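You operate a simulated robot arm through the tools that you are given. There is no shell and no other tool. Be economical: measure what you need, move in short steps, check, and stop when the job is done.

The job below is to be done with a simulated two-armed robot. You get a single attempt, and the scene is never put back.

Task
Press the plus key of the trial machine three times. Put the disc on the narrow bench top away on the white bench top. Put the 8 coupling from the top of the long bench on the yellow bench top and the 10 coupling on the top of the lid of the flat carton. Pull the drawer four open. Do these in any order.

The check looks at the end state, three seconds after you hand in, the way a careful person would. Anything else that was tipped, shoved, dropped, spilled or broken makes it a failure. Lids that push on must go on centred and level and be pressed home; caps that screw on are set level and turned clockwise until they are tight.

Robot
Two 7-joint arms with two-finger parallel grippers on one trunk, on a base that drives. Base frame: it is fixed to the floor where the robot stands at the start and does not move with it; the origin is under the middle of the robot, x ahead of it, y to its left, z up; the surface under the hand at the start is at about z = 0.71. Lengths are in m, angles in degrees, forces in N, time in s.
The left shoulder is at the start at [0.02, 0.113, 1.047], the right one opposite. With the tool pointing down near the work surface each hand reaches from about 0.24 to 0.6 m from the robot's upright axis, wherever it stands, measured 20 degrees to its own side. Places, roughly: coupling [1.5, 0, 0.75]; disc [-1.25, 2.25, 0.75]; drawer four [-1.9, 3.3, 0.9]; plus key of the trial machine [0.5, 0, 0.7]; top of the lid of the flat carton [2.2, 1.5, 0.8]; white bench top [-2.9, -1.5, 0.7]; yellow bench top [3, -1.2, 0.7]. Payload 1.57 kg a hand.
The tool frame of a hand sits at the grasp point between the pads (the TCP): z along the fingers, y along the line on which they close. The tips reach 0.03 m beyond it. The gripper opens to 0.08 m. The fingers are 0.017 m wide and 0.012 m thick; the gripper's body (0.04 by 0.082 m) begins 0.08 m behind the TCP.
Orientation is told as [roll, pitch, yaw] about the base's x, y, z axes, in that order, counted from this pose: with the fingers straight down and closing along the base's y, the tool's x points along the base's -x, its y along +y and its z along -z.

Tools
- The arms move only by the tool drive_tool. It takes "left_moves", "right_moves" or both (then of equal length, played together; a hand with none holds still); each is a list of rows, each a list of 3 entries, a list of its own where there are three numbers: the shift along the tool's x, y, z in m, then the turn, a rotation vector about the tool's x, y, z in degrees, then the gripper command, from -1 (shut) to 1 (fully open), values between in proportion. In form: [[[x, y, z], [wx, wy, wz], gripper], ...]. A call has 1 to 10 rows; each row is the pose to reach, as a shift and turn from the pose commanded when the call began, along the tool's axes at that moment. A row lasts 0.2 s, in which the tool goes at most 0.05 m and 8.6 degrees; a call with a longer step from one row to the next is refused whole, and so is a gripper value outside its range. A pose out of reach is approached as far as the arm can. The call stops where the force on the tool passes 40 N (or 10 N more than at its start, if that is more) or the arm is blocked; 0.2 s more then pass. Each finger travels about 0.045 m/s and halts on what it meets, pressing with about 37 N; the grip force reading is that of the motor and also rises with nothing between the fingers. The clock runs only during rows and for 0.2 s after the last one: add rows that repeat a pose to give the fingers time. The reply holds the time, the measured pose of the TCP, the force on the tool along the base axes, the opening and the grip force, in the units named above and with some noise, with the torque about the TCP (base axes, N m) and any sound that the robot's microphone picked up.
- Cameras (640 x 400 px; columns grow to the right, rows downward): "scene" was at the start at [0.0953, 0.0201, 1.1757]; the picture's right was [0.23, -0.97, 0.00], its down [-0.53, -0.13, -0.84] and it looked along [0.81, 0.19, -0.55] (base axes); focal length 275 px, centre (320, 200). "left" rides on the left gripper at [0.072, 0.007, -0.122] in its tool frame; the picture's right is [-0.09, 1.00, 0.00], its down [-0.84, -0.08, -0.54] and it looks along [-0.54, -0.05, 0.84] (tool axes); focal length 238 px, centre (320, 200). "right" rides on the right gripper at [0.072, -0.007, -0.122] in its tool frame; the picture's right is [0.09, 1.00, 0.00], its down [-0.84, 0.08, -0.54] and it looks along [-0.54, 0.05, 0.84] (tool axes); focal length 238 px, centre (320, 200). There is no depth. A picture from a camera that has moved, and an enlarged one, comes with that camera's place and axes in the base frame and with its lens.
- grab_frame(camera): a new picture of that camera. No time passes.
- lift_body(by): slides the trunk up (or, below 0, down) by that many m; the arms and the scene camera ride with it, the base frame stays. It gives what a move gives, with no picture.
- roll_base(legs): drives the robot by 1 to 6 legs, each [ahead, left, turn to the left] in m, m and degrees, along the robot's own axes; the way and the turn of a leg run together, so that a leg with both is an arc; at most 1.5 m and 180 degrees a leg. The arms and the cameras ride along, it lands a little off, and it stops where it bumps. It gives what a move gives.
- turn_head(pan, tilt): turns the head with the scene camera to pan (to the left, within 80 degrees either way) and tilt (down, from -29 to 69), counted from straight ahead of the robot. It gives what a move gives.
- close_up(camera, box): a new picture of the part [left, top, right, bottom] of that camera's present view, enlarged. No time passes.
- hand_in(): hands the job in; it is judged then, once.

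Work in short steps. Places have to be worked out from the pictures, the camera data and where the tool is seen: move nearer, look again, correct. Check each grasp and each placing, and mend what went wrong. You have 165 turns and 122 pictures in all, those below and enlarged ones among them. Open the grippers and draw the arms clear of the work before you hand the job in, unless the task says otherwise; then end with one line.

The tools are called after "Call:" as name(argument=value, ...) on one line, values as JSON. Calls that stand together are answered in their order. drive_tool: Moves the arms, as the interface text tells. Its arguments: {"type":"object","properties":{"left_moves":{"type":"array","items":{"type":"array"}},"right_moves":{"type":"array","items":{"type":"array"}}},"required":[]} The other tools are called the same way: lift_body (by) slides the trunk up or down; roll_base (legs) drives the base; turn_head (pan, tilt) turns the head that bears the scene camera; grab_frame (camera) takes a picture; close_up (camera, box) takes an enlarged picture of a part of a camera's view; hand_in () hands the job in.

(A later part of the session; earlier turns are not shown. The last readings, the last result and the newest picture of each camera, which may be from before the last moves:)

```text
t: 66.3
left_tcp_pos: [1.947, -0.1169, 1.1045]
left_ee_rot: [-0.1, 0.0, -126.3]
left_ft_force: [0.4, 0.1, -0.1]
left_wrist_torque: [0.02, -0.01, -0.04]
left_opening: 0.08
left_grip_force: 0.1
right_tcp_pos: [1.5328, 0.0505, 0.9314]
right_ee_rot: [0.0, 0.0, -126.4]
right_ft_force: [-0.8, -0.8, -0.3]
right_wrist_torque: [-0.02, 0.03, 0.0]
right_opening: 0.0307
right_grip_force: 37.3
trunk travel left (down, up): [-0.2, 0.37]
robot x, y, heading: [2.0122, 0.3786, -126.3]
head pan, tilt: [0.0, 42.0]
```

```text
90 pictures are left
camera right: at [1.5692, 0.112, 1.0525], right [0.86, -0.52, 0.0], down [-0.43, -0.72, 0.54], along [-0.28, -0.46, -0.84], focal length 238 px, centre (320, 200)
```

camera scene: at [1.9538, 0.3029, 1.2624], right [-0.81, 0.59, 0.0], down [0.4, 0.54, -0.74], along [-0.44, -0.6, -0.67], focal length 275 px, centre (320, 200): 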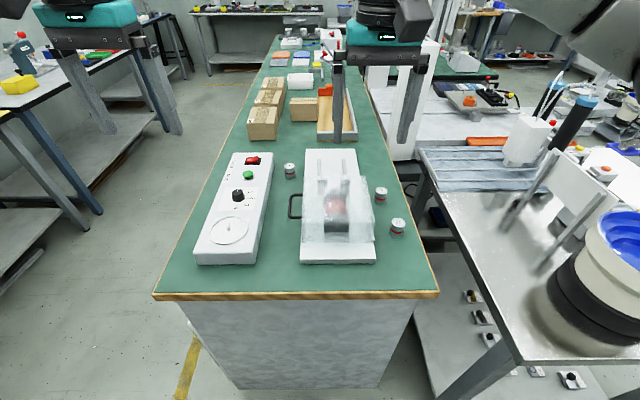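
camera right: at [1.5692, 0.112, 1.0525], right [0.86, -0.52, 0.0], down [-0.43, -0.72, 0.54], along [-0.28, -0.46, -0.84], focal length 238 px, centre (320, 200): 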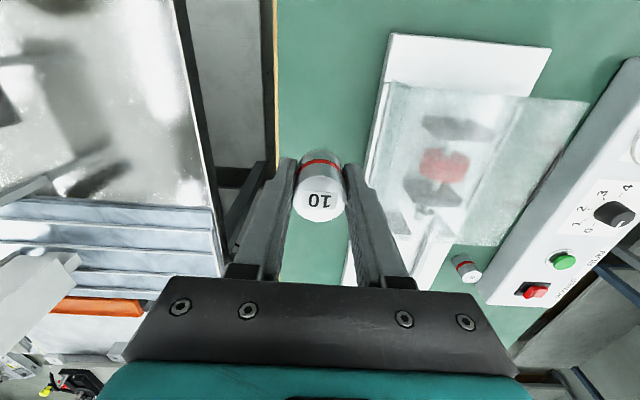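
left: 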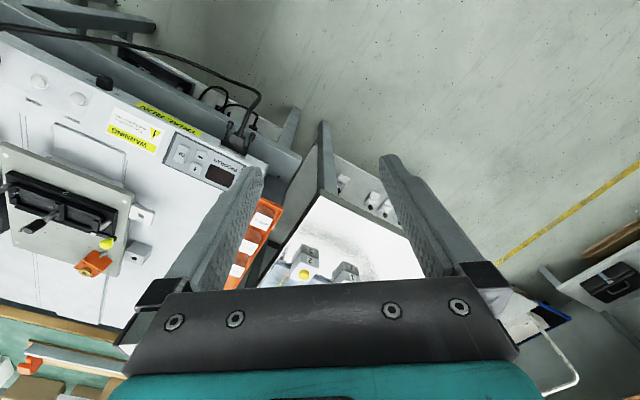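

The 10 is held (30.7 mm). I retract the right hand upward, back off and drive round to the far side of the long bench to reach the 8 with the left hand.

Call:
drive_tool(right_moves=[[[0.03, 0.02, -0.03], [0, 0, 0], -1], [[0.06, 0.04, -0.06], [0, 0, 0], -1], [[0.09, 0.06, -0.09], [0, 0, 0], -1], [[0.12, 0.06, -0.12], [0, 0, 0], -1]])

Call:
roll_base(legs=[[-0.3, 0, 0], [0, 0.75, 0], [0.9, 0, 0], [0, 0, -90]])

Call:
turn_head(pan=0, tilt=45)

Call:
grab_frame(camera="scene")

```text
t: 67.3
left_tcp_pos: [1.9472, -0.116, 1.1041]
left_ee_rot: [0.0, 0.0, -126.3]
left_ft_force: [0.4, -0.3, -0.4]
left_wrist_torque: [0.0, 0.0, 0.0]
left_opening: 0.0799
left_grip_force: 0.1
right_tcp_pos: [1.6513, 0.1147, 1.0494]
right_ee_rot: [-0.1, 0.0, -126.5]
right_ft_force: [0.0, -0.5, -0.2]
right_wrist_torque: [0.02, -0.02, 0.01]
right_opening: 0.0305
right_grip_force: 37.5
trunk travel left (down, up): [-0.2, 0.37]
robot x, y, heading: [2.0061, 0.3814, -126.4]
head pan, tilt: [0.0, 42.0]
```

```text
t: 81.2
left_tcp_pos: [1.7646, -0.4846, 1.1042]
left_ee_rot: [0.0, 0.1, 142.8]
left_ft_force: [-1.0, 0.2, 0.3]
left_wrist_torque: [0.03, -0.06, 0.0]
left_opening: 0.08
left_grip_force: 0.1
right_tcp_pos: [2.0001, -0.1932, 1.0505]
right_ee_rot: [0.0, 0.0, 142.7]
right_ft_force: [0.0, -1.2, -0.1]
right_wrist_torque: [0.01, 0.03, -0.02]
right_opening: 0.0305
right_grip_force: 36.6
trunk travel left (down, up): [-0.2, 0.37]
robot x, y, heading: [2.2587, -0.5571, 142.9]
head pan, tilt: [0.0, 42.0]
```

```text
t: 81.9
left_tcp_pos: [1.7647, -0.4847, 1.1036]
left_ee_rot: [0.0, 0.1, 142.7]
left_ft_force: [0.3, 0.2, 0.0]
left_wrist_torque: [0.0, -0.03, 0.01]
left_opening: 0.0799
left_grip_force: 0.0
right_tcp_pos: [2.0009, -0.1931, 1.0501]
right_ee_rot: [0.0, 0.0, 142.6]
right_ft_force: [0.0, -0.1, -1.7]
right_wrist_torque: [-0.01, 0.01, 0.03]
right_opening: 0.0308
right_grip_force: 37.1
trunk travel left (down, up): [-0.2, 0.37]
robot x, y, heading: [2.2581, -0.5532, 142.7]
head pan, tilt: [0.0, 45.0]
```

```text
89 pictures are left
camera scene: at [2.1852, -0.5012, 1.258], right [0.61, 0.8, 0.0], down [0.56, -0.43, -0.71], along [-0.56, 0.43, -0.71], focal length 275 px, centre (320, 200)
```

scene: 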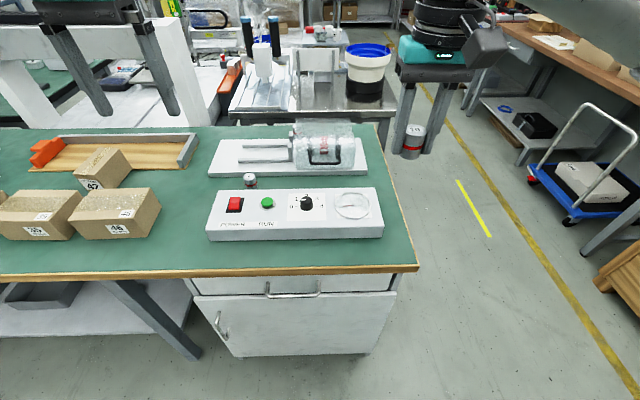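

The 8 is just behind the control board. I creep 8 cm ahead and place the left hand above it to look.

Call:
roll_base(legs=[[0.08, 0, 1]])

Call:
grab_frame(camera="left")

Call:
close_up(camera="scene", box=[200, 130, 360, 250])

```text
t: 83.0
left_tcp_pos: [1.6974, -0.4435, 1.103]
left_ee_rot: [0.1, 0.0, 143.7]
left_ft_force: [-0.2, -0.1, 0.4]
left_wrist_torque: [0.0, -0.03, -0.01]
left_opening: 0.08
left_grip_force: 0.0
right_tcp_pos: [1.929, -0.1481, 1.0502]
right_ee_rot: [0.0, 0.2, 143.7]
right_ft_force: [-1.2, 0.5, -0.4]
right_wrist_torque: [-0.04, 0.0, 0.01]
right_opening: 0.0309
right_grip_force: 37.4
trunk travel left (down, up): [-0.2, 0.37]
robot x, y, heading: [2.1902, -0.5075, 143.9]
head pan, tilt: [0.0, 45.0]
```

```text
88 pictures are left
camera left: at [1.7516, -0.4906, 1.2251], right [-0.66, -0.75, 0.0], down [-0.63, 0.56, 0.54], along [-0.41, 0.36, -0.84], focal length 238 px, centre (320, 200)
```

left: 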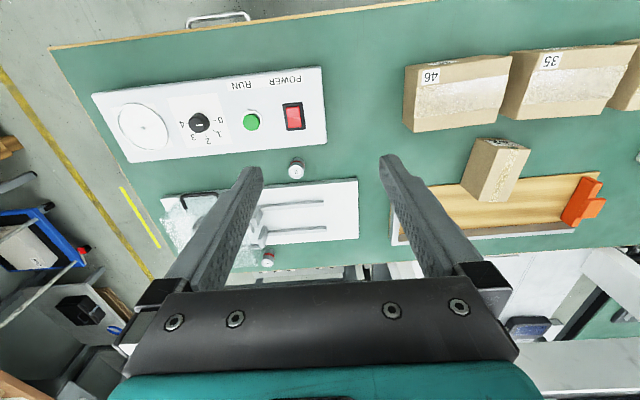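

```text
3.33 times, centred on (280, 190) of scene
camera zoom: at [2.1183, -0.4532, 1.2579], right [0.59, 0.81, 0.0], down [0.57, -0.42, -0.71], along [-0.57, 0.42, -0.71], focal length 915 px, centre (453, 233)
```

zoom: 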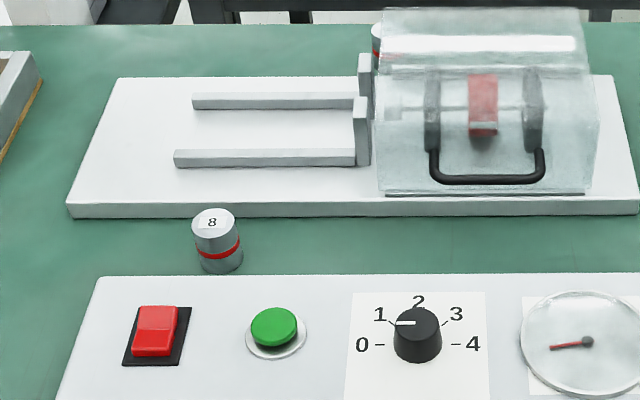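

The 8 is at [1.619, -0.3085, 0.78], and the gripper closes parallel to the boards. I move the left hand above it.

Call:
drive_tool(left_moves=[[[-0.026, -0.011, 0.03], [0, 0, 0], 1], [[-0.052, -0.022, 0.06], [0, 0, 0], 1], [[-0.078, -0.034, 0.09], [0, 0, 0], 1], [[-0.104, -0.045, 0.12], [0, 0, 0], 1], [[-0.13, -0.056, 0.15], [0, 0, 0], 0.5], [[-0.143, -0.062, 0.185], [0, 0, 0], 0.5], [[-0.143, -0.062, 0.2], [0, 0, 0], 0.5], [[-0.143, -0.062, 0.2], [0, 0, 0], 0.5]])

Call:
grab_frame(camera="left")

```text
t: 84.8
left_tcp_pos: [1.6179, -0.3111, 0.9023]
left_ee_rot: [0.0, 0.0, 143.5]
left_ft_force: [-0.4, -0.9, 0.1]
left_wrist_torque: [-0.01, 0.03, 0.02]
left_opening: 0.0601
left_grip_force: 0.1
right_tcp_pos: [1.9277, -0.1495, 1.0498]
right_ee_rot: [0.0, -0.1, 143.7]
right_ft_force: [0.1, 0.6, -0.5]
right_wrist_torque: [-0.01, -0.02, -0.02]
right_opening: 0.0308
right_grip_force: 36.6
trunk travel left (down, up): [-0.2, 0.37]
robot x, y, heading: [2.1938, -0.5051, 143.7]
head pan, tilt: [0.0, 45.0]
```

```text
86 pictures are left
camera left: at [1.6722, -0.3568, 1.0243], right [-0.66, -0.75, 0.0], down [-0.63, 0.56, 0.54], along [-0.41, 0.36, -0.84], focal length 238 px, centre (320, 200)
```

left: 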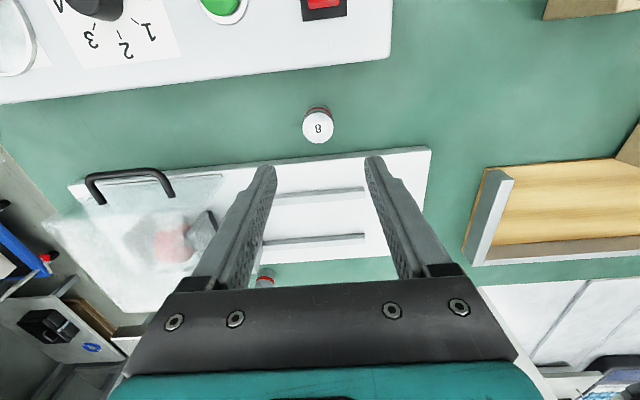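

Aligned within 3 mm. I descend and close on the 8.

Call:
drive_tool(left_moves=[[[0.002, -0.002, 0.035], [0, 0, 0], 0.5], [[0.002, -0.002, 0.07], [0, 0, 0], 0.5], [[0.002, -0.002, 0.1], [0, 0, 0], 0.5], [[0.002, -0.002, 0.128], [0, 0, 0], 0.5], [[0.002, -0.002, 0.128], [0, 0, 0], 0.5]])

Call:
grab_frame(camera="left")

Call:
close_up(camera="scene", box=[200, 130, 360, 250])

```text
t: 86.0
left_tcp_pos: [1.6364, -0.3197, 0.7834]
left_ee_rot: [0.0, -0.1, 143.7]
left_ft_force: [-0.3, -0.8, -0.2]
left_wrist_torque: [-0.01, 0.02, 0.03]
left_opening: 0.0599
left_grip_force: 0.1
left hand out of reach, approached as far as the arm can: row 2, 3, 4, 5
right_tcp_pos: [1.9299, -0.1485, 1.05]
right_ee_rot: [0.0, 0.0, 143.7]
right_ft_force: [0.8, 0.1, -0.8]
right_wrist_torque: [0.01, 0.01, 0.02]
right_opening: 0.0306
right_grip_force: 36.7
trunk travel left (down, up): [-0.2, 0.37]
robot x, y, heading: [2.1917, -0.5082, 143.8]
head pan, tilt: [0.0, 45.0]
```

```text
85 pictures are left
camera left: at [1.6892, -0.3681, 0.903], right [-0.66, -0.75, 0.0], down [-0.63, 0.56, 0.54], along [-0.41, 0.36, -0.84], focal length 238 px, centre (320, 200)
```

left: 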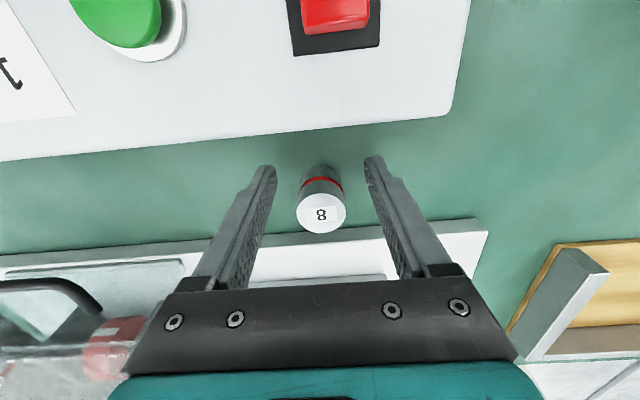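

```text
3.33 times, centred on (280, 190) of scene
camera zoom: at [2.1192, -0.4536, 1.258], right [0.59, 0.81, 0.0], down [0.57, -0.42, -0.71], along [-0.57, 0.42, -0.71], focal length 915 px, centre (453, 233)
```

zoom: 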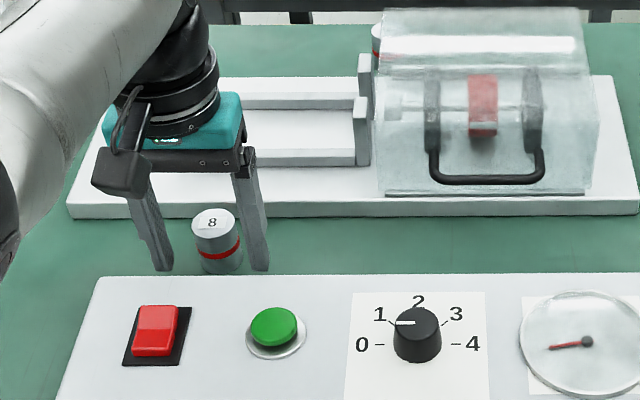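

The arm fell about 17 mm short at this trunk height. I raise the hand 10 cm, then lower the trunk 10 cm to gain reach.

Call:
drive_tool(left_moves=[[[0, 0, -0.05], [0, 0, 0], 0.5], [[0, 0, -0.1], [0, 0, 0], 0.5], [[0, 0, -0.1], [0, 0, 0], 0.5]])

Call:
lift_body(by=-0.07)

Call:
grab_frame(camera="left")

```text
t: 86.8
left_tcp_pos: [1.6374, -0.3225, 0.8804]
left_ee_rot: [-0.1, 0.0, 143.7]
left_ft_force: [0.3, -0.2, -0.3]
left_wrist_torque: [0.0, -0.02, -0.03]
left_opening: 0.0601
left_grip_force: 0.0
right_tcp_pos: [1.9294, -0.1495, 1.0497]
right_ee_rot: [-0.1, 0.0, 143.6]
right_ft_force: [0.0, 0.5, -1.8]
right_wrist_torque: [0.02, -0.01, -0.02]
right_opening: 0.0306
right_grip_force: 37.2
trunk travel left (down, up): [-0.2, 0.37]
robot x, y, heading: [2.1955, -0.5064, 143.7]
head pan, tilt: [0.0, 45.0]
```

```text
t: 87.8
left_tcp_pos: [1.6374, -0.3221, 0.8095]
left_ee_rot: [-0.1, 0.0, 143.7]
left_ft_force: [0.2, 0.0, 0.0]
left_wrist_torque: [-0.01, 0.03, 0.0]
left_opening: 0.06
left_grip_force: 0.0
right_tcp_pos: [1.9278, -0.1491, 0.9807]
right_ee_rot: [0.0, 0.0, 143.7]
right_ft_force: [0.5, 0.2, -0.7]
right_wrist_torque: [0.01, -0.03, -0.01]
right_opening: 0.0302
right_grip_force: 37.2
trunk travel left (down, up): [-0.13, 0.44]
robot x, y, heading: [2.1964, -0.5065, 143.7]
head pan, tilt: [0.0, 45.0]
```

```text
83 pictures are left
camera left: at [1.6907, -0.3688, 0.9315], right [-0.66, -0.75, 0.0], down [-0.63, 0.56, 0.54], along [-0.41, 0.36, -0.84], focal length 238 px, centre (320, 200)
```

left: 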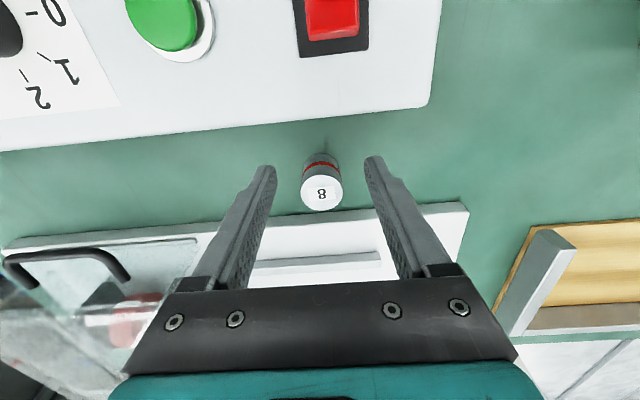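

I now move 20 mm forward and 37 mm down.

Call:
drive_tool(left_moves=[[[-0.02, 0, 0], [0, 0, 0], 0.5], [[-0.02, 0, 0.02], [0, 0, 0], 0.5], [[-0.02, 0, 0.037], [0, 0, 0], 0.5], [[-0.02, 0, 0.037], [0, 0, 0], 0.5]])

Call:
grab_frame(camera="left")

```text
t: 88.8
left_tcp_pos: [1.6237, -0.3115, 0.7734]
left_ee_rot: [0.0, -0.1, 143.7]
left_ft_force: [-0.2, 0.5, 0.2]
left_wrist_torque: [0.0, -0.01, -0.01]
left_opening: 0.0599
left_grip_force: 0.0
left hand out of reach, approached as far as the arm can: row 3, 4
right_tcp_pos: [1.9282, -0.1493, 0.9805]
right_ee_rot: [0.0, 0.0, 143.6]
right_ft_force: [-0.1, 0.1, 0.2]
right_wrist_torque: [0.01, -0.01, 0.01]
right_opening: 0.0303
right_grip_force: 36.8
trunk travel left (down, up): [-0.13, 0.44]
robot x, y, heading: [2.1913, -0.5093, 143.5]
head pan, tilt: [0.0, 45.0]
```

```text
82 pictures are left
camera left: at [1.6773, -0.3596, 0.8942], right [-0.66, -0.75, 0.0], down [-0.63, 0.56, 0.54], along [-0.41, 0.36, -0.84], focal length 238 px, centre (320, 200)
```

left: 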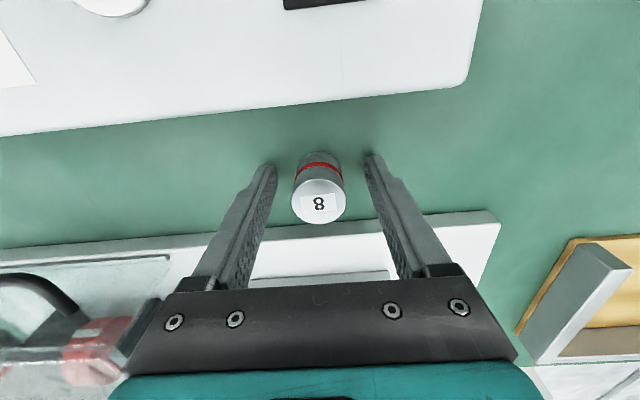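

The TCP is within 3 mm of the coupling's centre. I close and lift.

Call:
drive_tool(left_moves=[[[0, 0, 0], [0, 0, 0], -1], [[0, 0, 0], [0, 0, 0], -1], [[0, 0, 0], [0, 0, 0], -1], [[0, 0, 0], [0, 0, 0], -1], [[0, 0, -0.04], [0, 0, 0], -1], [[0, 0, -0.08], [0, 0, 0], -1], [[0, 0, -0.12], [0, 0, 0], -1], [[0.04, 0, -0.14], [0, 0, 0], -1], [[0.08, 0, -0.16], [0, 0, 0], -1]])

Call:
grab_frame(camera="left")

```text
t: 90.8
left_tcp_pos: [1.6867, -0.3625, 0.9326]
left_ee_rot: [0.0, 0.0, 143.9]
left_ft_force: [0.0, -0.3, -0.6]
left_wrist_torque: [0.01, 0.01, 0.02]
left_opening: 0.0304
left_grip_force: 37.2
right_tcp_pos: [1.9289, -0.1487, 0.9807]
right_ee_rot: [0.0, 0.1, 143.6]
right_ft_force: [-0.4, -0.2, 0.1]
right_wrist_torque: [-0.01, -0.01, -0.02]
right_opening: 0.0305
right_grip_force: 37.0
trunk travel left (down, up): [-0.13, 0.44]
robot x, y, heading: [2.193, -0.508, 143.6]
head pan, tilt: [0.0, 45.0]
```

```text
81 pictures are left
camera left: at [1.7403, -0.4096, 1.0537], right [-0.66, -0.75, 0.0], down [-0.63, 0.56, 0.54], along [-0.41, 0.36, -0.84], focal length 238 px, centre (320, 200)
```

left: 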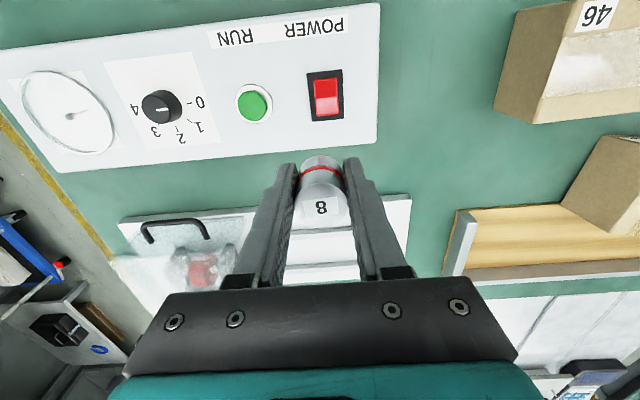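

The 8 is held. I raise the trunk, back off into the middle of the aisle, turn round to the yellow bench and look.

Call:
lift_body(by=0.25)

Call:
roll_base(legs=[[-0.12, 0, 0], [0, 0, -180]])

Call:
grab_frame(camera="scene")

```text
t: 93.4
left_tcp_pos: [1.6874, -0.3604, 1.1828]
left_ee_rot: [0.0, -0.1, 143.7]
left_ft_force: [-0.1, -0.2, -0.7]
left_wrist_torque: [-0.02, -0.01, 0.0]
left_opening: 0.0307
left_grip_force: 37.3
right_tcp_pos: [1.9287, -0.1489, 1.2298]
right_ee_rot: [0.0, 0.0, 143.7]
right_ft_force: [-0.9, 0.2, -0.8]
right_wrist_torque: [0.0, 0.01, 0.04]
right_opening: 0.0308
right_grip_force: 37.3
trunk travel left (down, up): [-0.38, 0.19]
robot x, y, heading: [2.1899, -0.5064, 143.6]
head pan, tilt: [0.0, 45.0]
```

```text
t: 102.0
left_tcp_pos: [2.7933, -0.7397, 1.1824]
left_ee_rot: [0.0, 0.0, -38.0]
left_ft_force: [-0.2, -0.9, -0.6]
left_wrist_torque: [0.04, 0.0, 0.0]
left_opening: 0.0309
left_grip_force: 37.1
right_tcp_pos: [2.5437, -0.9436, 1.2299]
right_ee_rot: [0.1, 0.1, -38.0]
right_ft_force: [-0.5, 0.4, -1.3]
right_wrist_torque: [0.02, -0.01, 0.02]
right_opening: 0.0305
right_grip_force: 37.0
trunk travel left (down, up): [-0.38, 0.19]
robot x, y, heading: [2.29, -0.5772, -38.0]
head pan, tilt: [0.0, 45.0]
```

```text
80 pictures are left
camera scene: at [2.3606, -0.6345, 1.438], right [-0.62, -0.79, 0.0], down [-0.56, 0.43, -0.71], along [0.56, -0.43, -0.71], focal length 275 px, centre (320, 200)
```

scene: 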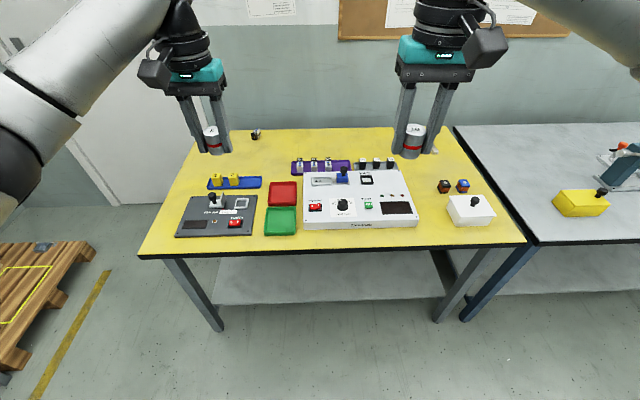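

The yellow bench carries equipment with some free patches. I zoom in to choose a clear spot near the front.

Call:
close_up(camera="scene", box=[130, 120, 540, 270])

Call:
grab_frame(camera="left")

```text
1.56 times, centred on (335, 195) of scene
camera zoom: at [2.3606, -0.6345, 1.438], right [-0.62, -0.79, 0.0], down [-0.56, 0.43, -0.71], along [0.56, -0.43, -0.71], focal length 429 px, centre (297, 208)
```

zoom: 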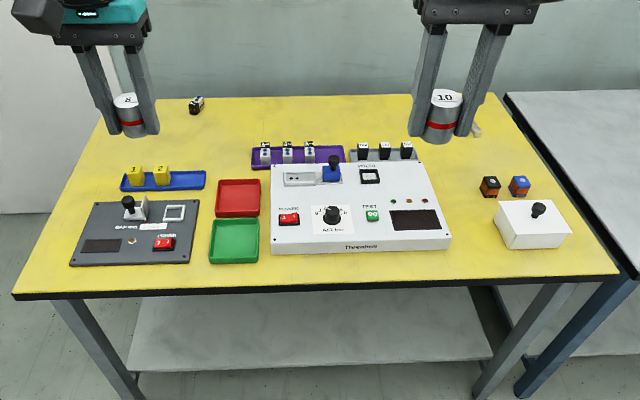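

```text
78 pictures are left
camera left: at [2.7397, -0.6886, 1.3039], right [0.69, 0.73, 0.0], down [0.61, -0.58, 0.54], along [0.4, -0.37, -0.84], focal length 238 px, centre (320, 200)
```

left: 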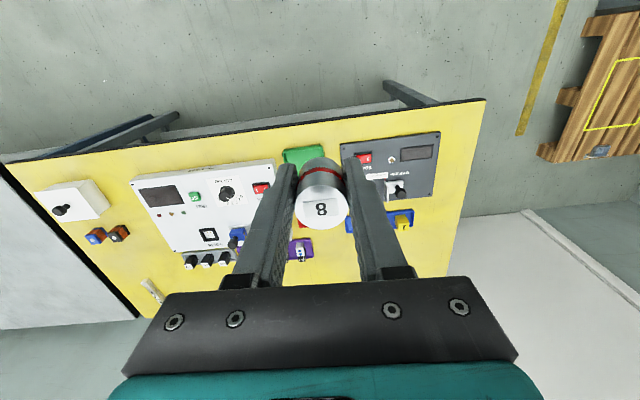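

There is a free patch about 0.1 m wide between the white machine and the white box, near [2.644, -1.358]. I drive to bring the left hand there.

Call:
roll_base(legs=[[0, -0.58, 1.6], [0.22, 0, 0]])

Call:
lift_body(by=-0.2)

Call:
grab_frame(camera="scene")

Call:
grab_frame(camera="left")

```text
t: 106.6
left_tcp_pos: [2.6292, -1.3135, 1.1819]
left_ee_rot: [0.0, 0.0, -36.4]
left_ft_force: [0.6, 0.3, -1.8]
left_wrist_torque: [0.01, 0.06, -0.02]
left_opening: 0.0307
left_grip_force: 36.7
right_tcp_pos: [2.388, -1.5249, 1.2295]
right_ee_rot: [0.0, 0.2, -36.4]
right_ft_force: [0.2, 0.2, -0.2]
right_wrist_torque: [-0.01, -0.01, 0.01]
right_opening: 0.0308
right_grip_force: 37.2
trunk travel left (down, up): [-0.38, 0.19]
robot x, y, heading: [2.121, -1.1671, -36.4]
head pan, tilt: [0.0, 45.0]
```

```text
t: 108.8
left_tcp_pos: [2.6276, -1.3118, 0.9827]
left_ee_rot: [-0.1, 0.1, -36.4]
left_ft_force: [-0.2, 0.0, 0.1]
left_wrist_torque: [-0.01, -0.03, 0.0]
left_opening: 0.031
left_grip_force: 36.8
right_tcp_pos: [2.3862, -1.5257, 1.0302]
right_ee_rot: [0.0, 0.0, -36.3]
right_ft_force: [0.1, 0.6, -1.1]
right_wrist_torque: [-0.01, -0.01, 0.02]
right_opening: 0.0307
right_grip_force: 37.4
trunk travel left (down, up): [-0.18, 0.39]
robot x, y, heading: [2.1216, -1.1615, -36.5]
head pan, tilt: [0.0, 45.0]
```

```text
77 pictures are left
camera scene: at [2.1937, -1.2205, 1.238], right [-0.59, -0.81, 0.0], down [-0.57, 0.42, -0.71], along [0.57, -0.42, -0.71], focal length 275 px, centre (320, 200)
```

scene: 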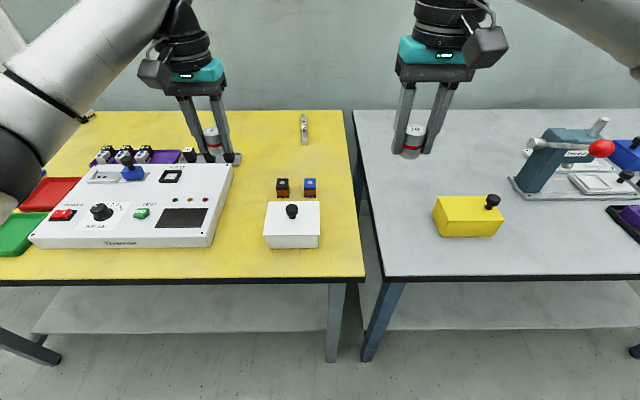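

```text
76 pictures are left
camera left: at [2.5741, -1.264, 1.104], right [0.66, 0.75, 0.0], down [0.63, -0.56, 0.54], along [0.41, -0.36, -0.84], focal length 238 px, centre (320, 200)
```

left: 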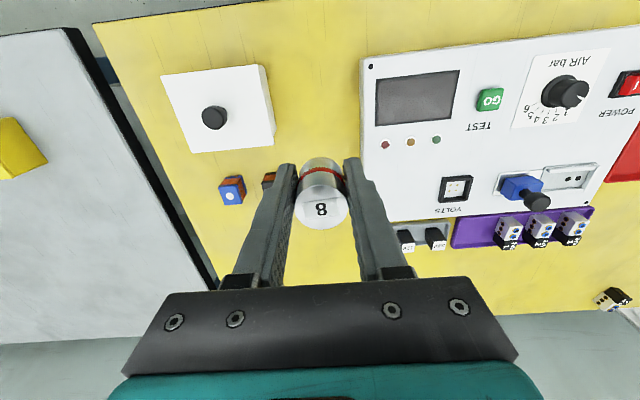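

The free patch lies right under the left hand. I lower the 8 to just above the surface and look.

Call:
drive_tool(left_moves=[[[0, 0, 0.04], [0, 0, 0], -1], [[0, 0, 0.08], [0, 0, 0], -1], [[0, 0, 0.12], [0, 0, 0], -1], [[0, 0, 0.16], [0, 0, 0], -1], [[0, 0, 0.185], [0, 0, 0], -1], [[0, 0, 0.185], [0, 0, 0], -1]])

Call:
grab_frame(camera="left")

Call:
close_up(camera="scene", box=[160, 150, 340, 270])

```text
t: 110.2
left_tcp_pos: [2.6285, -1.3133, 0.7945]
left_ee_rot: [-0.1, 0.0, -36.3]
left_ft_force: [0.6, 0.1, -0.1]
left_wrist_torque: [0.01, -0.01, -0.02]
left_opening: 0.0312
left_grip_force: 36.4
right_tcp_pos: [2.3859, -1.5245, 1.0302]
right_ee_rot: [0.0, -0.1, -36.4]
right_ft_force: [-0.3, -0.3, -0.5]
right_wrist_torque: [-0.02, -0.02, 0.02]
right_opening: 0.0306
right_grip_force: 36.7
trunk travel left (down, up): [-0.18, 0.39]
robot x, y, heading: [2.1231, -1.1684, -36.5]
head pan, tilt: [0.0, 45.0]
```

```text
75 pictures are left
camera left: at [2.574, -1.2646, 0.9176], right [0.66, 0.75, 0.0], down [0.63, -0.56, 0.54], along [0.41, -0.36, -0.84], focal length 238 px, centre (320, 200)
```

left: 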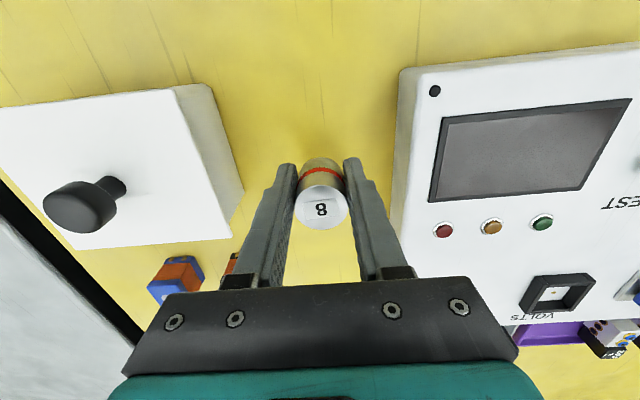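

```text
3.33 times, centred on (250, 210) of scene
camera zoom: at [2.1937, -1.2205, 1.238], right [-0.59, -0.81, 0.0], down [-0.57, 0.42, -0.71], along [0.57, -0.42, -0.71], focal length 915 px, centre (553, 167)
```

zoom: 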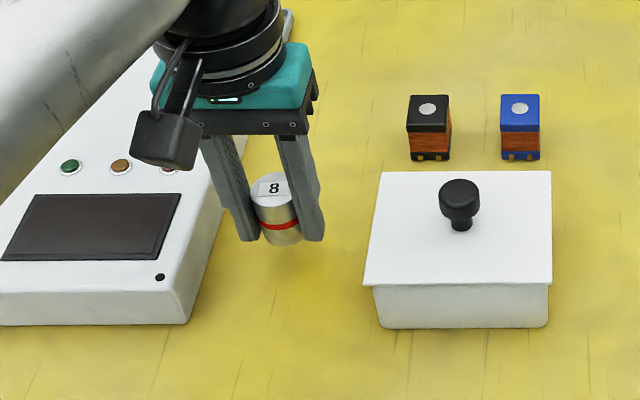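

Clear of both neighbours. I lower in small steps, watching the force.

Call:
drive_tool(left_moves=[[[0, 0, 0.006], [0, 0, 0], -1], [[0, 0, 0.012], [0, 0, 0], -1], [[0, 0, 0.018], [0, 0, 0], -1]])

Call:
close_up(camera="scene", box=[190, 180, 290, 250])

```text
t: 111.0
left_tcp_pos: [2.6297, -1.3128, 0.7801]
left_ee_rot: [0.0, 0.0, -36.3]
left_ft_force: [-0.5, 0.6, -0.8]
left_wrist_torque: [-0.01, 0.0, -0.02]
left_opening: 0.0306
left_grip_force: 37.3
right_tcp_pos: [2.3871, -1.5232, 1.0292]
right_ee_rot: [0.0, -0.1, -36.4]
right_ft_force: [0.2, 0.5, -1.1]
right_wrist_torque: [-0.05, 0.0, -0.01]
right_opening: 0.0308
right_grip_force: 37.5
trunk travel left (down, up): [-0.18, 0.39]
robot x, y, heading: [2.1217, -1.1651, -36.4]
head pan, tilt: [0.0, 45.0]
```

```text
5.71 times, centred on (240, 215) of scene
camera zoom: at [2.1937, -1.2205, 1.238], right [-0.59, -0.81, 0.0], down [-0.57, 0.42, -0.71], along [0.57, -0.42, -0.71], focal length 1569 px, centre (777, 114)
```

zoom: 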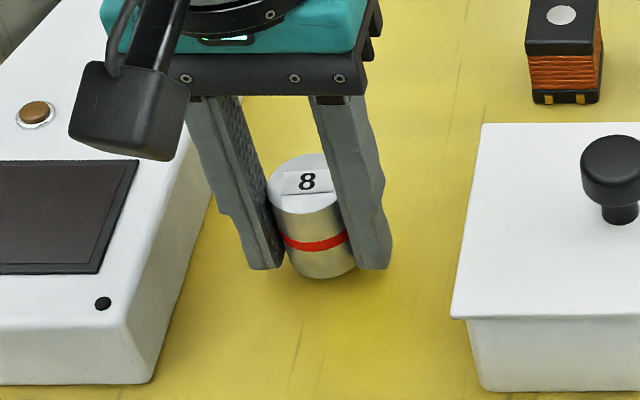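

Still hovering. I go another 14 mm.

Call:
drive_tool(left_moves=[[[0, 0, 0.005], [0, 0, 0], -1], [[0, 0, 0.01], [0, 0, 0], -1], [[0, 0, 0.015], [0, 0, 0], -1]])

Call:
close_up(camera="scene", box=[190, 180, 290, 250])

```text
t: 111.8
left_tcp_pos: [2.6294, -1.3122, 0.7719]
left_ee_rot: [-0.1, -0.7, -36.3]
left_ft_force: [-4.6, 5.8, 34.5]
left_wrist_torque: [0.23, 0.14, -0.11]
left_opening: 0.0311
left_grip_force: 37.3
right_tcp_pos: [2.3845, -1.5228, 1.0311]
right_ee_rot: [0.0, -0.3, -36.4]
right_ft_force: [0.0, -0.8, -0.4]
right_wrist_torque: [0.05, -0.02, 0.02]
right_opening: 0.0307
right_grip_force: 36.8
trunk travel left (down, up): [-0.18, 0.39]
robot x, y, heading: [2.1252, -1.1678, -36.4]
head pan, tilt: [0.0, 45.0]
```

```text
5.71 times, centred on (240, 215) of scene
camera zoom: at [2.1906, -1.2191, 1.2387], right [-0.59, -0.81, 0.0], down [-0.57, 0.42, -0.71], along [0.57, -0.42, -0.71], focal length 1569 px, centre (777, 114)
```

zoom: 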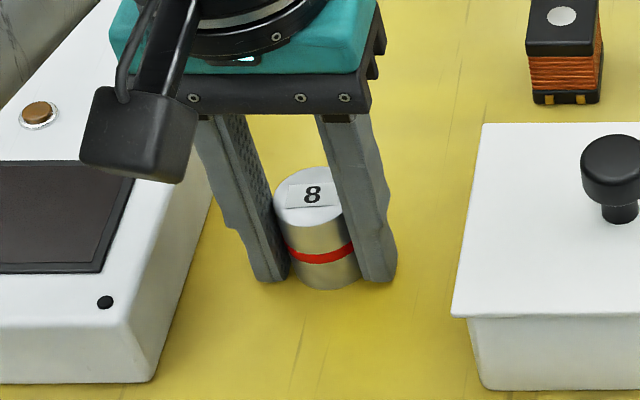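

It rests on the surface at TCP z 0.772 with 34 N. I relax the push, open a little and rise straight up.

Call:
drive_tool(left_moves=[[[0, 0, -0.006], [0, 0, 0], -1], [[0, 0, -0.006], [0, 0, 0], 0.3], [[0, 0, -0.006], [0, 0, 0], 0.3], [[0, 0, -0.006], [0, 0, 0], 0.3], [[0, 0, -0.046], [0, 0, 0], 0.3], [[0, 0, -0.09], [0, 0, 0], 0.3], [[0, 0, -0.13], [0, 0, 0], 0.3], [[0, 0, -0.17], [0, 0, 0], 0.3]])

Call:
close_up(camera="scene", box=[160, 150, 340, 270])

```text
t: 113.6
left_tcp_pos: [2.6265, -1.3112, 0.9361]
left_ee_rot: [0.1, -0.1, -36.4]
left_ft_force: [0.4, 1.2, -0.7]
left_wrist_torque: [0.0, 0.02, -0.04]
left_opening: 0.0517
left_grip_force: 0.0
right_tcp_pos: [2.3863, -1.5249, 1.0303]
right_ee_rot: [0.1, 0.0, -36.4]
right_ft_force: [0.0, -0.3, -1.3]
right_wrist_torque: [0.01, 0.01, 0.0]
right_opening: 0.0305
right_grip_force: 37.1
trunk travel left (down, up): [-0.18, 0.39]
robot x, y, heading: [2.117, -1.1697, -36.1]
head pan, tilt: [0.0, 45.0]
```

```text
3.33 times, centred on (250, 210) of scene
camera zoom: at [2.1935, -1.2205, 1.238], right [-0.59, -0.81, 0.0], down [-0.57, 0.42, -0.71], along [0.57, -0.42, -0.71], focal length 915 px, centre (553, 167)
```

zoom: 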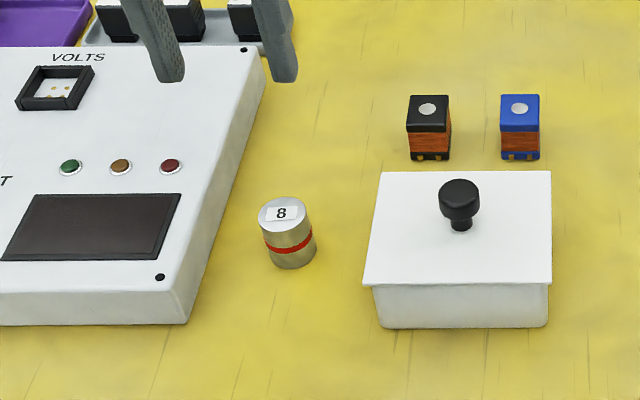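

The 8 stands upright and clear. Next I drive back down the aisle to face the wood bench with the carton.

Call:
lift_body(by=0.2)

Call:
roll_base(legs=[[-0.15, 0, 0], [0, 0, 90], [1.35, 0, 0], [0, 1.45, 0]])

Call:
turn_head(pan=-5, tilt=35)

Call:
grab_frame(camera="scene")

```text
t: 115.8
left_tcp_pos: [2.6275, -1.3107, 1.1357]
left_ee_rot: [0.0, 0.0, -36.3]
left_ft_force: [0.4, -0.2, -1.2]
left_wrist_torque: [0.02, 0.0, -0.02]
left_opening: 0.0522
left_grip_force: 0.1
right_tcp_pos: [2.3859, -1.5247, 1.2292]
right_ee_rot: [0.0, 0.0, -36.3]
right_ft_force: [-0.3, 0.0, -0.3]
right_wrist_torque: [0.0, -0.02, -0.02]
right_opening: 0.0306
right_grip_force: 37.0
trunk travel left (down, up): [-0.38, 0.19]
robot x, y, heading: [2.1206, -1.1645, -36.4]
head pan, tilt: [0.0, 45.0]
```

```text
t: 134.1
left_tcp_pos: [1.8393, 1.4018, 1.1365]
left_ee_rot: [0.0, -0.1, 50.6]
left_ft_force: [-0.3, -0.7, 0.1]
left_wrist_torque: [-0.03, -0.02, 0.02]
left_opening: 0.0519
left_grip_force: 0.0
right_tcp_pos: [2.0406, 1.1502, 1.2295]
right_ee_rot: [-0.1, -0.1, 50.7]
right_ft_force: [0.0, -0.2, -0.7]
right_wrist_torque: [-0.02, -0.03, 0.01]
right_opening: 0.031
right_grip_force: 36.9
trunk travel left (down, up): [-0.38, 0.19]
robot x, y, heading: [1.6717, 0.9044, 50.7]
head pan, tilt: [0.0, 45.0]
```

```text
t: 134.9
left_tcp_pos: [1.8404, 1.4016, 1.1368]
left_ee_rot: [0.0, 0.0, 50.7]
left_ft_force: [-0.4, 0.7, -0.6]
left_wrist_torque: [-0.01, 0.0, 0.0]
left_opening: 0.0519
left_grip_force: 0.1
right_tcp_pos: [2.0414, 1.15, 1.2302]
right_ee_rot: [0.0, 0.0, 50.7]
right_ft_force: [-0.2, -0.3, -0.4]
right_wrist_torque: [0.0, -0.01, -0.01]
right_opening: 0.031
right_grip_force: 37.0
trunk travel left (down, up): [-0.38, 0.19]
robot x, y, heading: [1.6674, 0.904, 50.6]
head pan, tilt: [-5.0, 35.0]
```

```text
70 pictures are left
camera scene: at [1.7357, 0.9746, 1.4527], right [0.72, -0.7, 0.0], down [-0.4, -0.41, -0.82], along [0.57, 0.59, -0.57], focal length 275 px, centre (320, 200)
```

scene: 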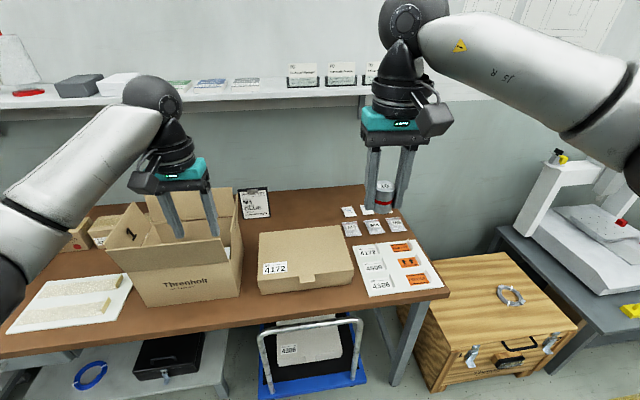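

The flat carton (4172) has its lid centre near [2.177, 1.506, 0.80], with an open box beside it. I pull the left hand back and up, then close in on the bench.

Call:
drive_tool(left_moves=[[[0.03, 0, -0.03], [0, 0, 0], 0.3], [[0.06, 0, -0.06], [0, 0, 0], 0.3], [[0.09, 0, -0.09], [0, 0, 0], 0.3], [[0.12, 0, -0.12], [0, 0, 0], 0.3], [[0.15, 0, -0.15], [0, 0, 0], 0.3], [[0.18, 0, -0.18], [0, 0, 0], 0.3]])

Call:
roll_base(legs=[[0, 0, 3], [0.25, 0.05, 0]])

Call:
lift_body(by=-0.15)

Call:
grab_frame(camera="scene")

Call:
grab_frame(camera="right")

```text
t: 136.3
left_tcp_pos: [1.7263, 1.261, 1.3162]
left_ee_rot: [0.0, -0.1, 50.8]
left_ft_force: [-0.9, 0.5, -0.2]
left_wrist_torque: [-0.02, 0.01, 0.04]
left_opening: 0.0519
left_grip_force: 0.1
right_tcp_pos: [2.0409, 1.1488, 1.2305]
right_ee_rot: [0.0, -0.1, 50.8]
right_ft_force: [0.0, 0.6, 0.3]
right_wrist_torque: [0.0, 0.0, -0.06]
right_opening: 0.031
right_grip_force: 37.2
trunk travel left (down, up): [-0.38, 0.19]
robot x, y, heading: [1.6708, 0.9049, 51.0]
head pan, tilt: [-5.0, 35.0]
```

```text
t: 138.5
left_tcp_pos: [1.8141, 1.4933, 1.3155]
left_ee_rot: [0.0, 0.0, 53.9]
left_ft_force: [0.6, 0.3, -0.4]
left_wrist_torque: [0.0, 0.01, -0.01]
left_opening: 0.0521
left_grip_force: 0.0
right_tcp_pos: [2.1332, 1.3996, 1.2289]
right_ee_rot: [-0.1, 0.0, 53.8]
right_ft_force: [-0.1, 1.0, 0.0]
right_wrist_torque: [-0.01, 0.0, 0.0]
right_opening: 0.0308
right_grip_force: 36.5
trunk travel left (down, up): [-0.38, 0.19]
robot x, y, heading: [1.7783, 1.1334, 53.9]
head pan, tilt: [-5.0, 35.0]
```

```text
t: 140.3
left_tcp_pos: [1.8138, 1.4934, 1.1665]
left_ee_rot: [0.0, 0.0, 53.8]
left_ft_force: [0.1, 0.0, -0.4]
left_wrist_torque: [-0.02, 0.01, 0.01]
left_opening: 0.052
left_grip_force: 0.0
right_tcp_pos: [2.1331, 1.398, 1.0798]
right_ee_rot: [0.0, -0.1, 53.8]
right_ft_force: [-0.1, -0.1, -1.9]
right_wrist_torque: [0.0, 0.03, 0.0]
right_opening: 0.0309
right_grip_force: 37.1
trunk travel left (down, up): [-0.23, 0.34]
robot x, y, heading: [1.7723, 1.1351, 53.7]
head pan, tilt: [-5.0, 35.0]
```

```text
69 pictures are left
camera scene: at [1.8377, 1.2069, 1.3029], right [0.75, -0.66, 0.0], down [-0.38, -0.43, -0.82], along [0.54, 0.62, -0.57], focal length 275 px, centre (320, 200)
```

scene: 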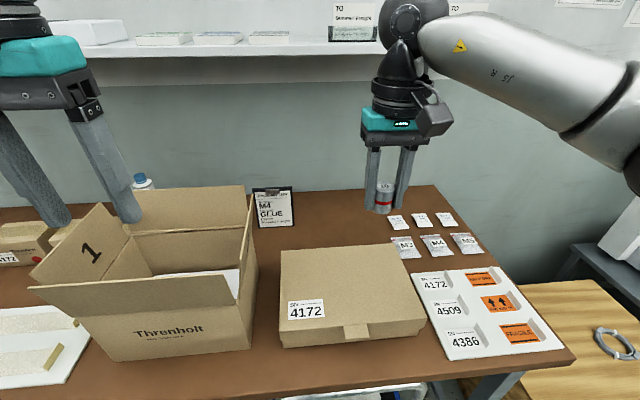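

```text
68 pictures are left
camera right: at [2.096, 1.3362, 1.2017], right [-0.86, 0.51, 0.0], down [0.43, 0.72, 0.54], along [0.28, 0.46, -0.84], focal length 238 px, centre (320, 200)
```

right: 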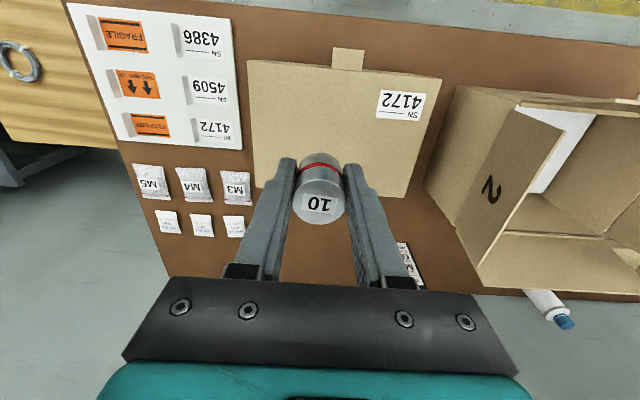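

The lid centre works out at [2.126, 1.453] with its top at about z 0.817. I move the 10 above the centre and lower to just above it.

Call:
drive_tool(right_moves=[[[-0.02, 0.019, 0.03], [0, 0, 0], -1], [[-0.04, 0.038, 0.06], [0, 0, 0], -1], [[-0.04, 0.038, 0.1], [0, 0, 0], -1], [[-0.04, 0.038, 0.14], [0, 0, 0], -1], [[-0.04, 0.038, 0.17], [0, 0, 0], -1], [[-0.04, 0.038, 0.19], [0, 0, 0], -1], [[-0.04, 0.038, 0.19], [0, 0, 0], -1]])

Call:
close_up(camera="scene", box=[250, 190, 450, 350])

Call:
grab_frame(camera="right")

```text
t: 141.9
left_tcp_pos: [1.8137, 1.4926, 1.167]
left_ee_rot: [0.0, 0.0, 53.8]
left_ft_force: [-0.3, -0.1, 0.2]
left_wrist_torque: [-0.01, 0.0, 0.01]
left_opening: 0.0521
left_grip_force: 0.1
right_tcp_pos: [2.127, 1.4547, 0.8903]
right_ee_rot: [-0.1, 0.0, 53.8]
right_ft_force: [-0.1, 0.1, -1.8]
right_wrist_torque: [0.0, -0.02, 0.02]
right_opening: 0.031
right_grip_force: 37.5
trunk travel left (down, up): [-0.23, 0.34]
robot x, y, heading: [1.7741, 1.1295, 53.8]
head pan, tilt: [-5.0, 35.0]
```

```text
2.50 times, centred on (350, 270) of scene
camera zoom: at [1.8377, 1.207, 1.3028], right [0.75, -0.66, 0.0], down [-0.38, -0.43, -0.82], along [0.54, 0.62, -0.57], focal length 686 px, centre (245, 25)
```

zoom: 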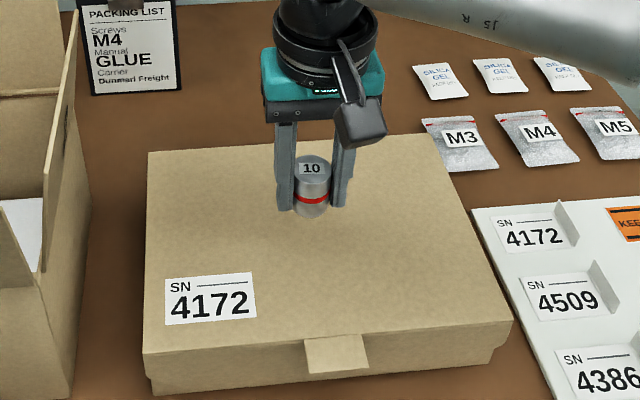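

```text
66 pictures are left
camera right: at [2.0891, 1.3919, 1.0118], right [-0.86, 0.51, 0.0], down [0.43, 0.72, 0.54], along [0.28, 0.46, -0.84], focal length 238 px, centre (320, 200)
```

right: 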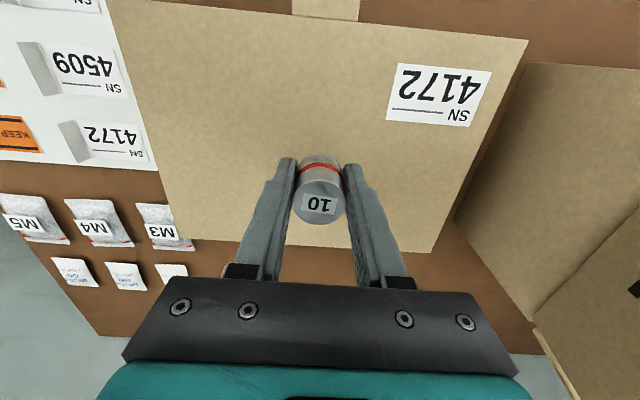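

Slightly to the rear of centre, so I shift 25 mm toward the robot and lower further in small steps.

Call:
drive_tool(right_moves=[[[0.025, 0, 0], [0, 0, 0], -1], [[0.025, 0, 0.012], [0, 0, 0], -1], [[0.025, 0, 0.024], [0, 0, 0], -1], [[0.025, 0, 0.028], [0, 0, 0], -1]])

Call:
close_up(camera="scene", box=[300, 220, 400, 300])

```text
t: 142.9
left_tcp_pos: [1.8145, 1.4937, 1.1666]
left_ee_rot: [-0.1, 0.0, 53.7]
left_ft_force: [-0.1, 0.4, 0.5]
left_wrist_torque: [0.02, 0.03, 0.01]
left_opening: 0.052
left_grip_force: 0.0
right_tcp_pos: [2.1116, 1.4333, 0.8615]
right_ee_rot: [-0.1, 0.0, 53.7]
right_ft_force: [0.4, 0.1, -0.2]
right_wrist_torque: [0.01, 0.02, -0.01]
right_opening: 0.0308
right_grip_force: 36.9
trunk travel left (down, up): [-0.23, 0.34]
robot x, y, heading: [1.7735, 1.1351, 53.7]
head pan, tilt: [-5.0, 35.0]
```

```text
5.00 times, centred on (350, 260) of scene
camera zoom: at [1.8377, 1.207, 1.3028], right [0.75, -0.66, 0.0], down [-0.38, -0.43, -0.82], along [0.54, 0.62, -0.57], focal length 1373 px, centre (170, -100)
```

zoom: 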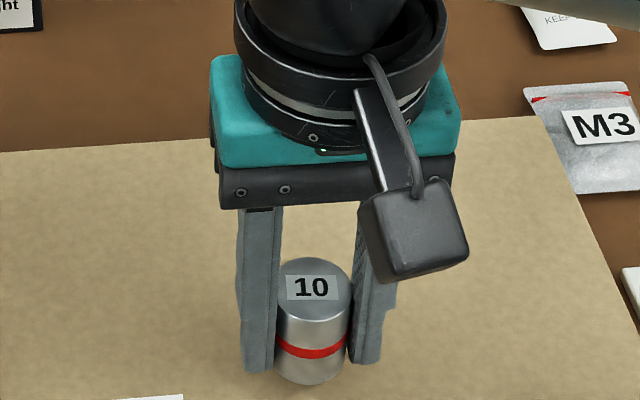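

Nearly down. I take 4 mm steps and watch the force.

Call:
drive_tool(right_moves=[[[0, 0, 0.004], [0, 0, 0], -1], [[0, 0, 0.008], [0, 0, 0], -1]])

```text
t: 143.5
left_tcp_pos: [1.8143, 1.4941, 1.1651]
left_ee_rot: [0.0, 0.0, 53.8]
left_ft_force: [-0.2, -0.9, 0.3]
left_wrist_torque: [0.02, -0.02, -0.02]
left_opening: 0.0518
left_grip_force: 0.0
right_tcp_pos: [2.1119, 1.4336, 0.8525]
right_ee_rot: [0.0, -0.1, 53.8]
right_ft_force: [-0.4, -0.3, -0.5]
right_wrist_torque: [0.01, -0.01, 0.02]
right_opening: 0.0308
right_grip_force: 36.9
trunk travel left (down, up): [-0.23, 0.34]
robot x, y, heading: [1.779, 1.1361, 53.6]
head pan, tilt: [-5.0, 35.0]
```

No contact yet at 0.8525, so I continue.

Call:
drive_tool(right_moves=[[[0, 0, 0.004], [0, 0, 0], -1], [[0, 0, 0.008], [0, 0, 0], -1]])

Call:
close_up(camera="scene", box=[300, 220, 400, 300])

```text
t: 144.1
left_tcp_pos: [1.8129, 1.4933, 1.1679]
left_ee_rot: [0.0, 0.0, 53.8]
left_ft_force: [-0.3, -0.3, -0.2]
left_wrist_torque: [0.01, -0.02, 0.0]
left_opening: 0.052
left_grip_force: 0.0
right_tcp_pos: [2.1113, 1.4346, 0.8473]
right_ee_rot: [0.0, -0.3, 53.7]
right_ft_force: [-0.3, -3.2, 10.0]
right_wrist_torque: [-0.03, -0.11, 0.03]
right_opening: 0.0309
right_grip_force: 37.0
trunk travel left (down, up): [-0.23, 0.34]
robot x, y, heading: [1.7741, 1.1298, 53.6]
head pan, tilt: [-5.0, 35.0]
```

```text
5.00 times, centred on (350, 260) of scene
camera zoom: at [1.8372, 1.2061, 1.303], right [0.75, -0.66, 0.0], down [-0.38, -0.43, -0.82], along [0.54, 0.62, -0.57], focal length 1373 px, centre (170, -100)
```

zoom: 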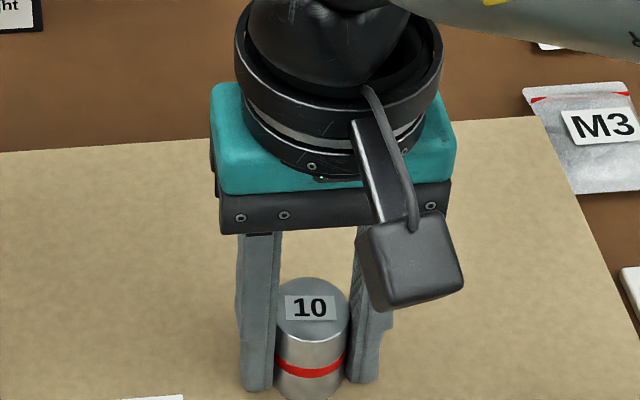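

Contact with 10 N. I ease off 2 mm, open and rise.

Call:
drive_tool(right_moves=[[[0, 0, -0.002], [0, 0, 0], -1], [[0, 0, -0.002], [0, 0, 0], 0.3], [[0, 0, -0.002], [0, 0, 0], 0.3], [[0, 0, -0.002], [0, 0, 0], 0.3], [[0, 0, -0.042], [0, 0, 0], 0.3], [[0, 0, -0.085], [0, 0, 0], 0.3], [[0, 0, -0.13], [0, 0, 0], 0.3], [[0, 0, -0.17], [0, 0, 0], 0.3], [[0, 0, -0.21], [0, 0, 0], 0.3]])

Call:
grab_frame(camera="scene")

```text
t: 146.1
left_tcp_pos: [1.8131, 1.4933, 1.1672]
left_ee_rot: [0.1, -0.1, 53.8]
left_ft_force: [0.1, -0.6, -1.1]
left_wrist_torque: [0.01, -0.01, 0.05]
left_opening: 0.052
left_grip_force: 0.1
right_tcp_pos: [2.1118, 1.4326, 1.0582]
right_ee_rot: [0.1, 0.1, 53.9]
right_ft_force: [-0.2, 0.4, -0.3]
right_wrist_torque: [0.02, 0.04, 0.0]
right_opening: 0.052
right_grip_force: 0.0
trunk travel left (down, up): [-0.23, 0.34]
robot x, y, heading: [1.7728, 1.1343, 53.9]
head pan, tilt: [-5.0, 35.0]
```

```text
63 pictures are left
camera scene: at [1.8374, 1.2069, 1.3028], right [0.75, -0.66, 0.0], down [-0.38, -0.43, -0.82], along [0.54, 0.62, -0.57], focal length 275 px, centre (320, 200)
```

scene: 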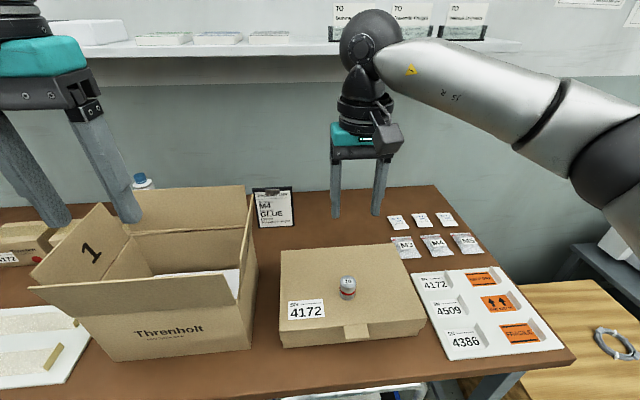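

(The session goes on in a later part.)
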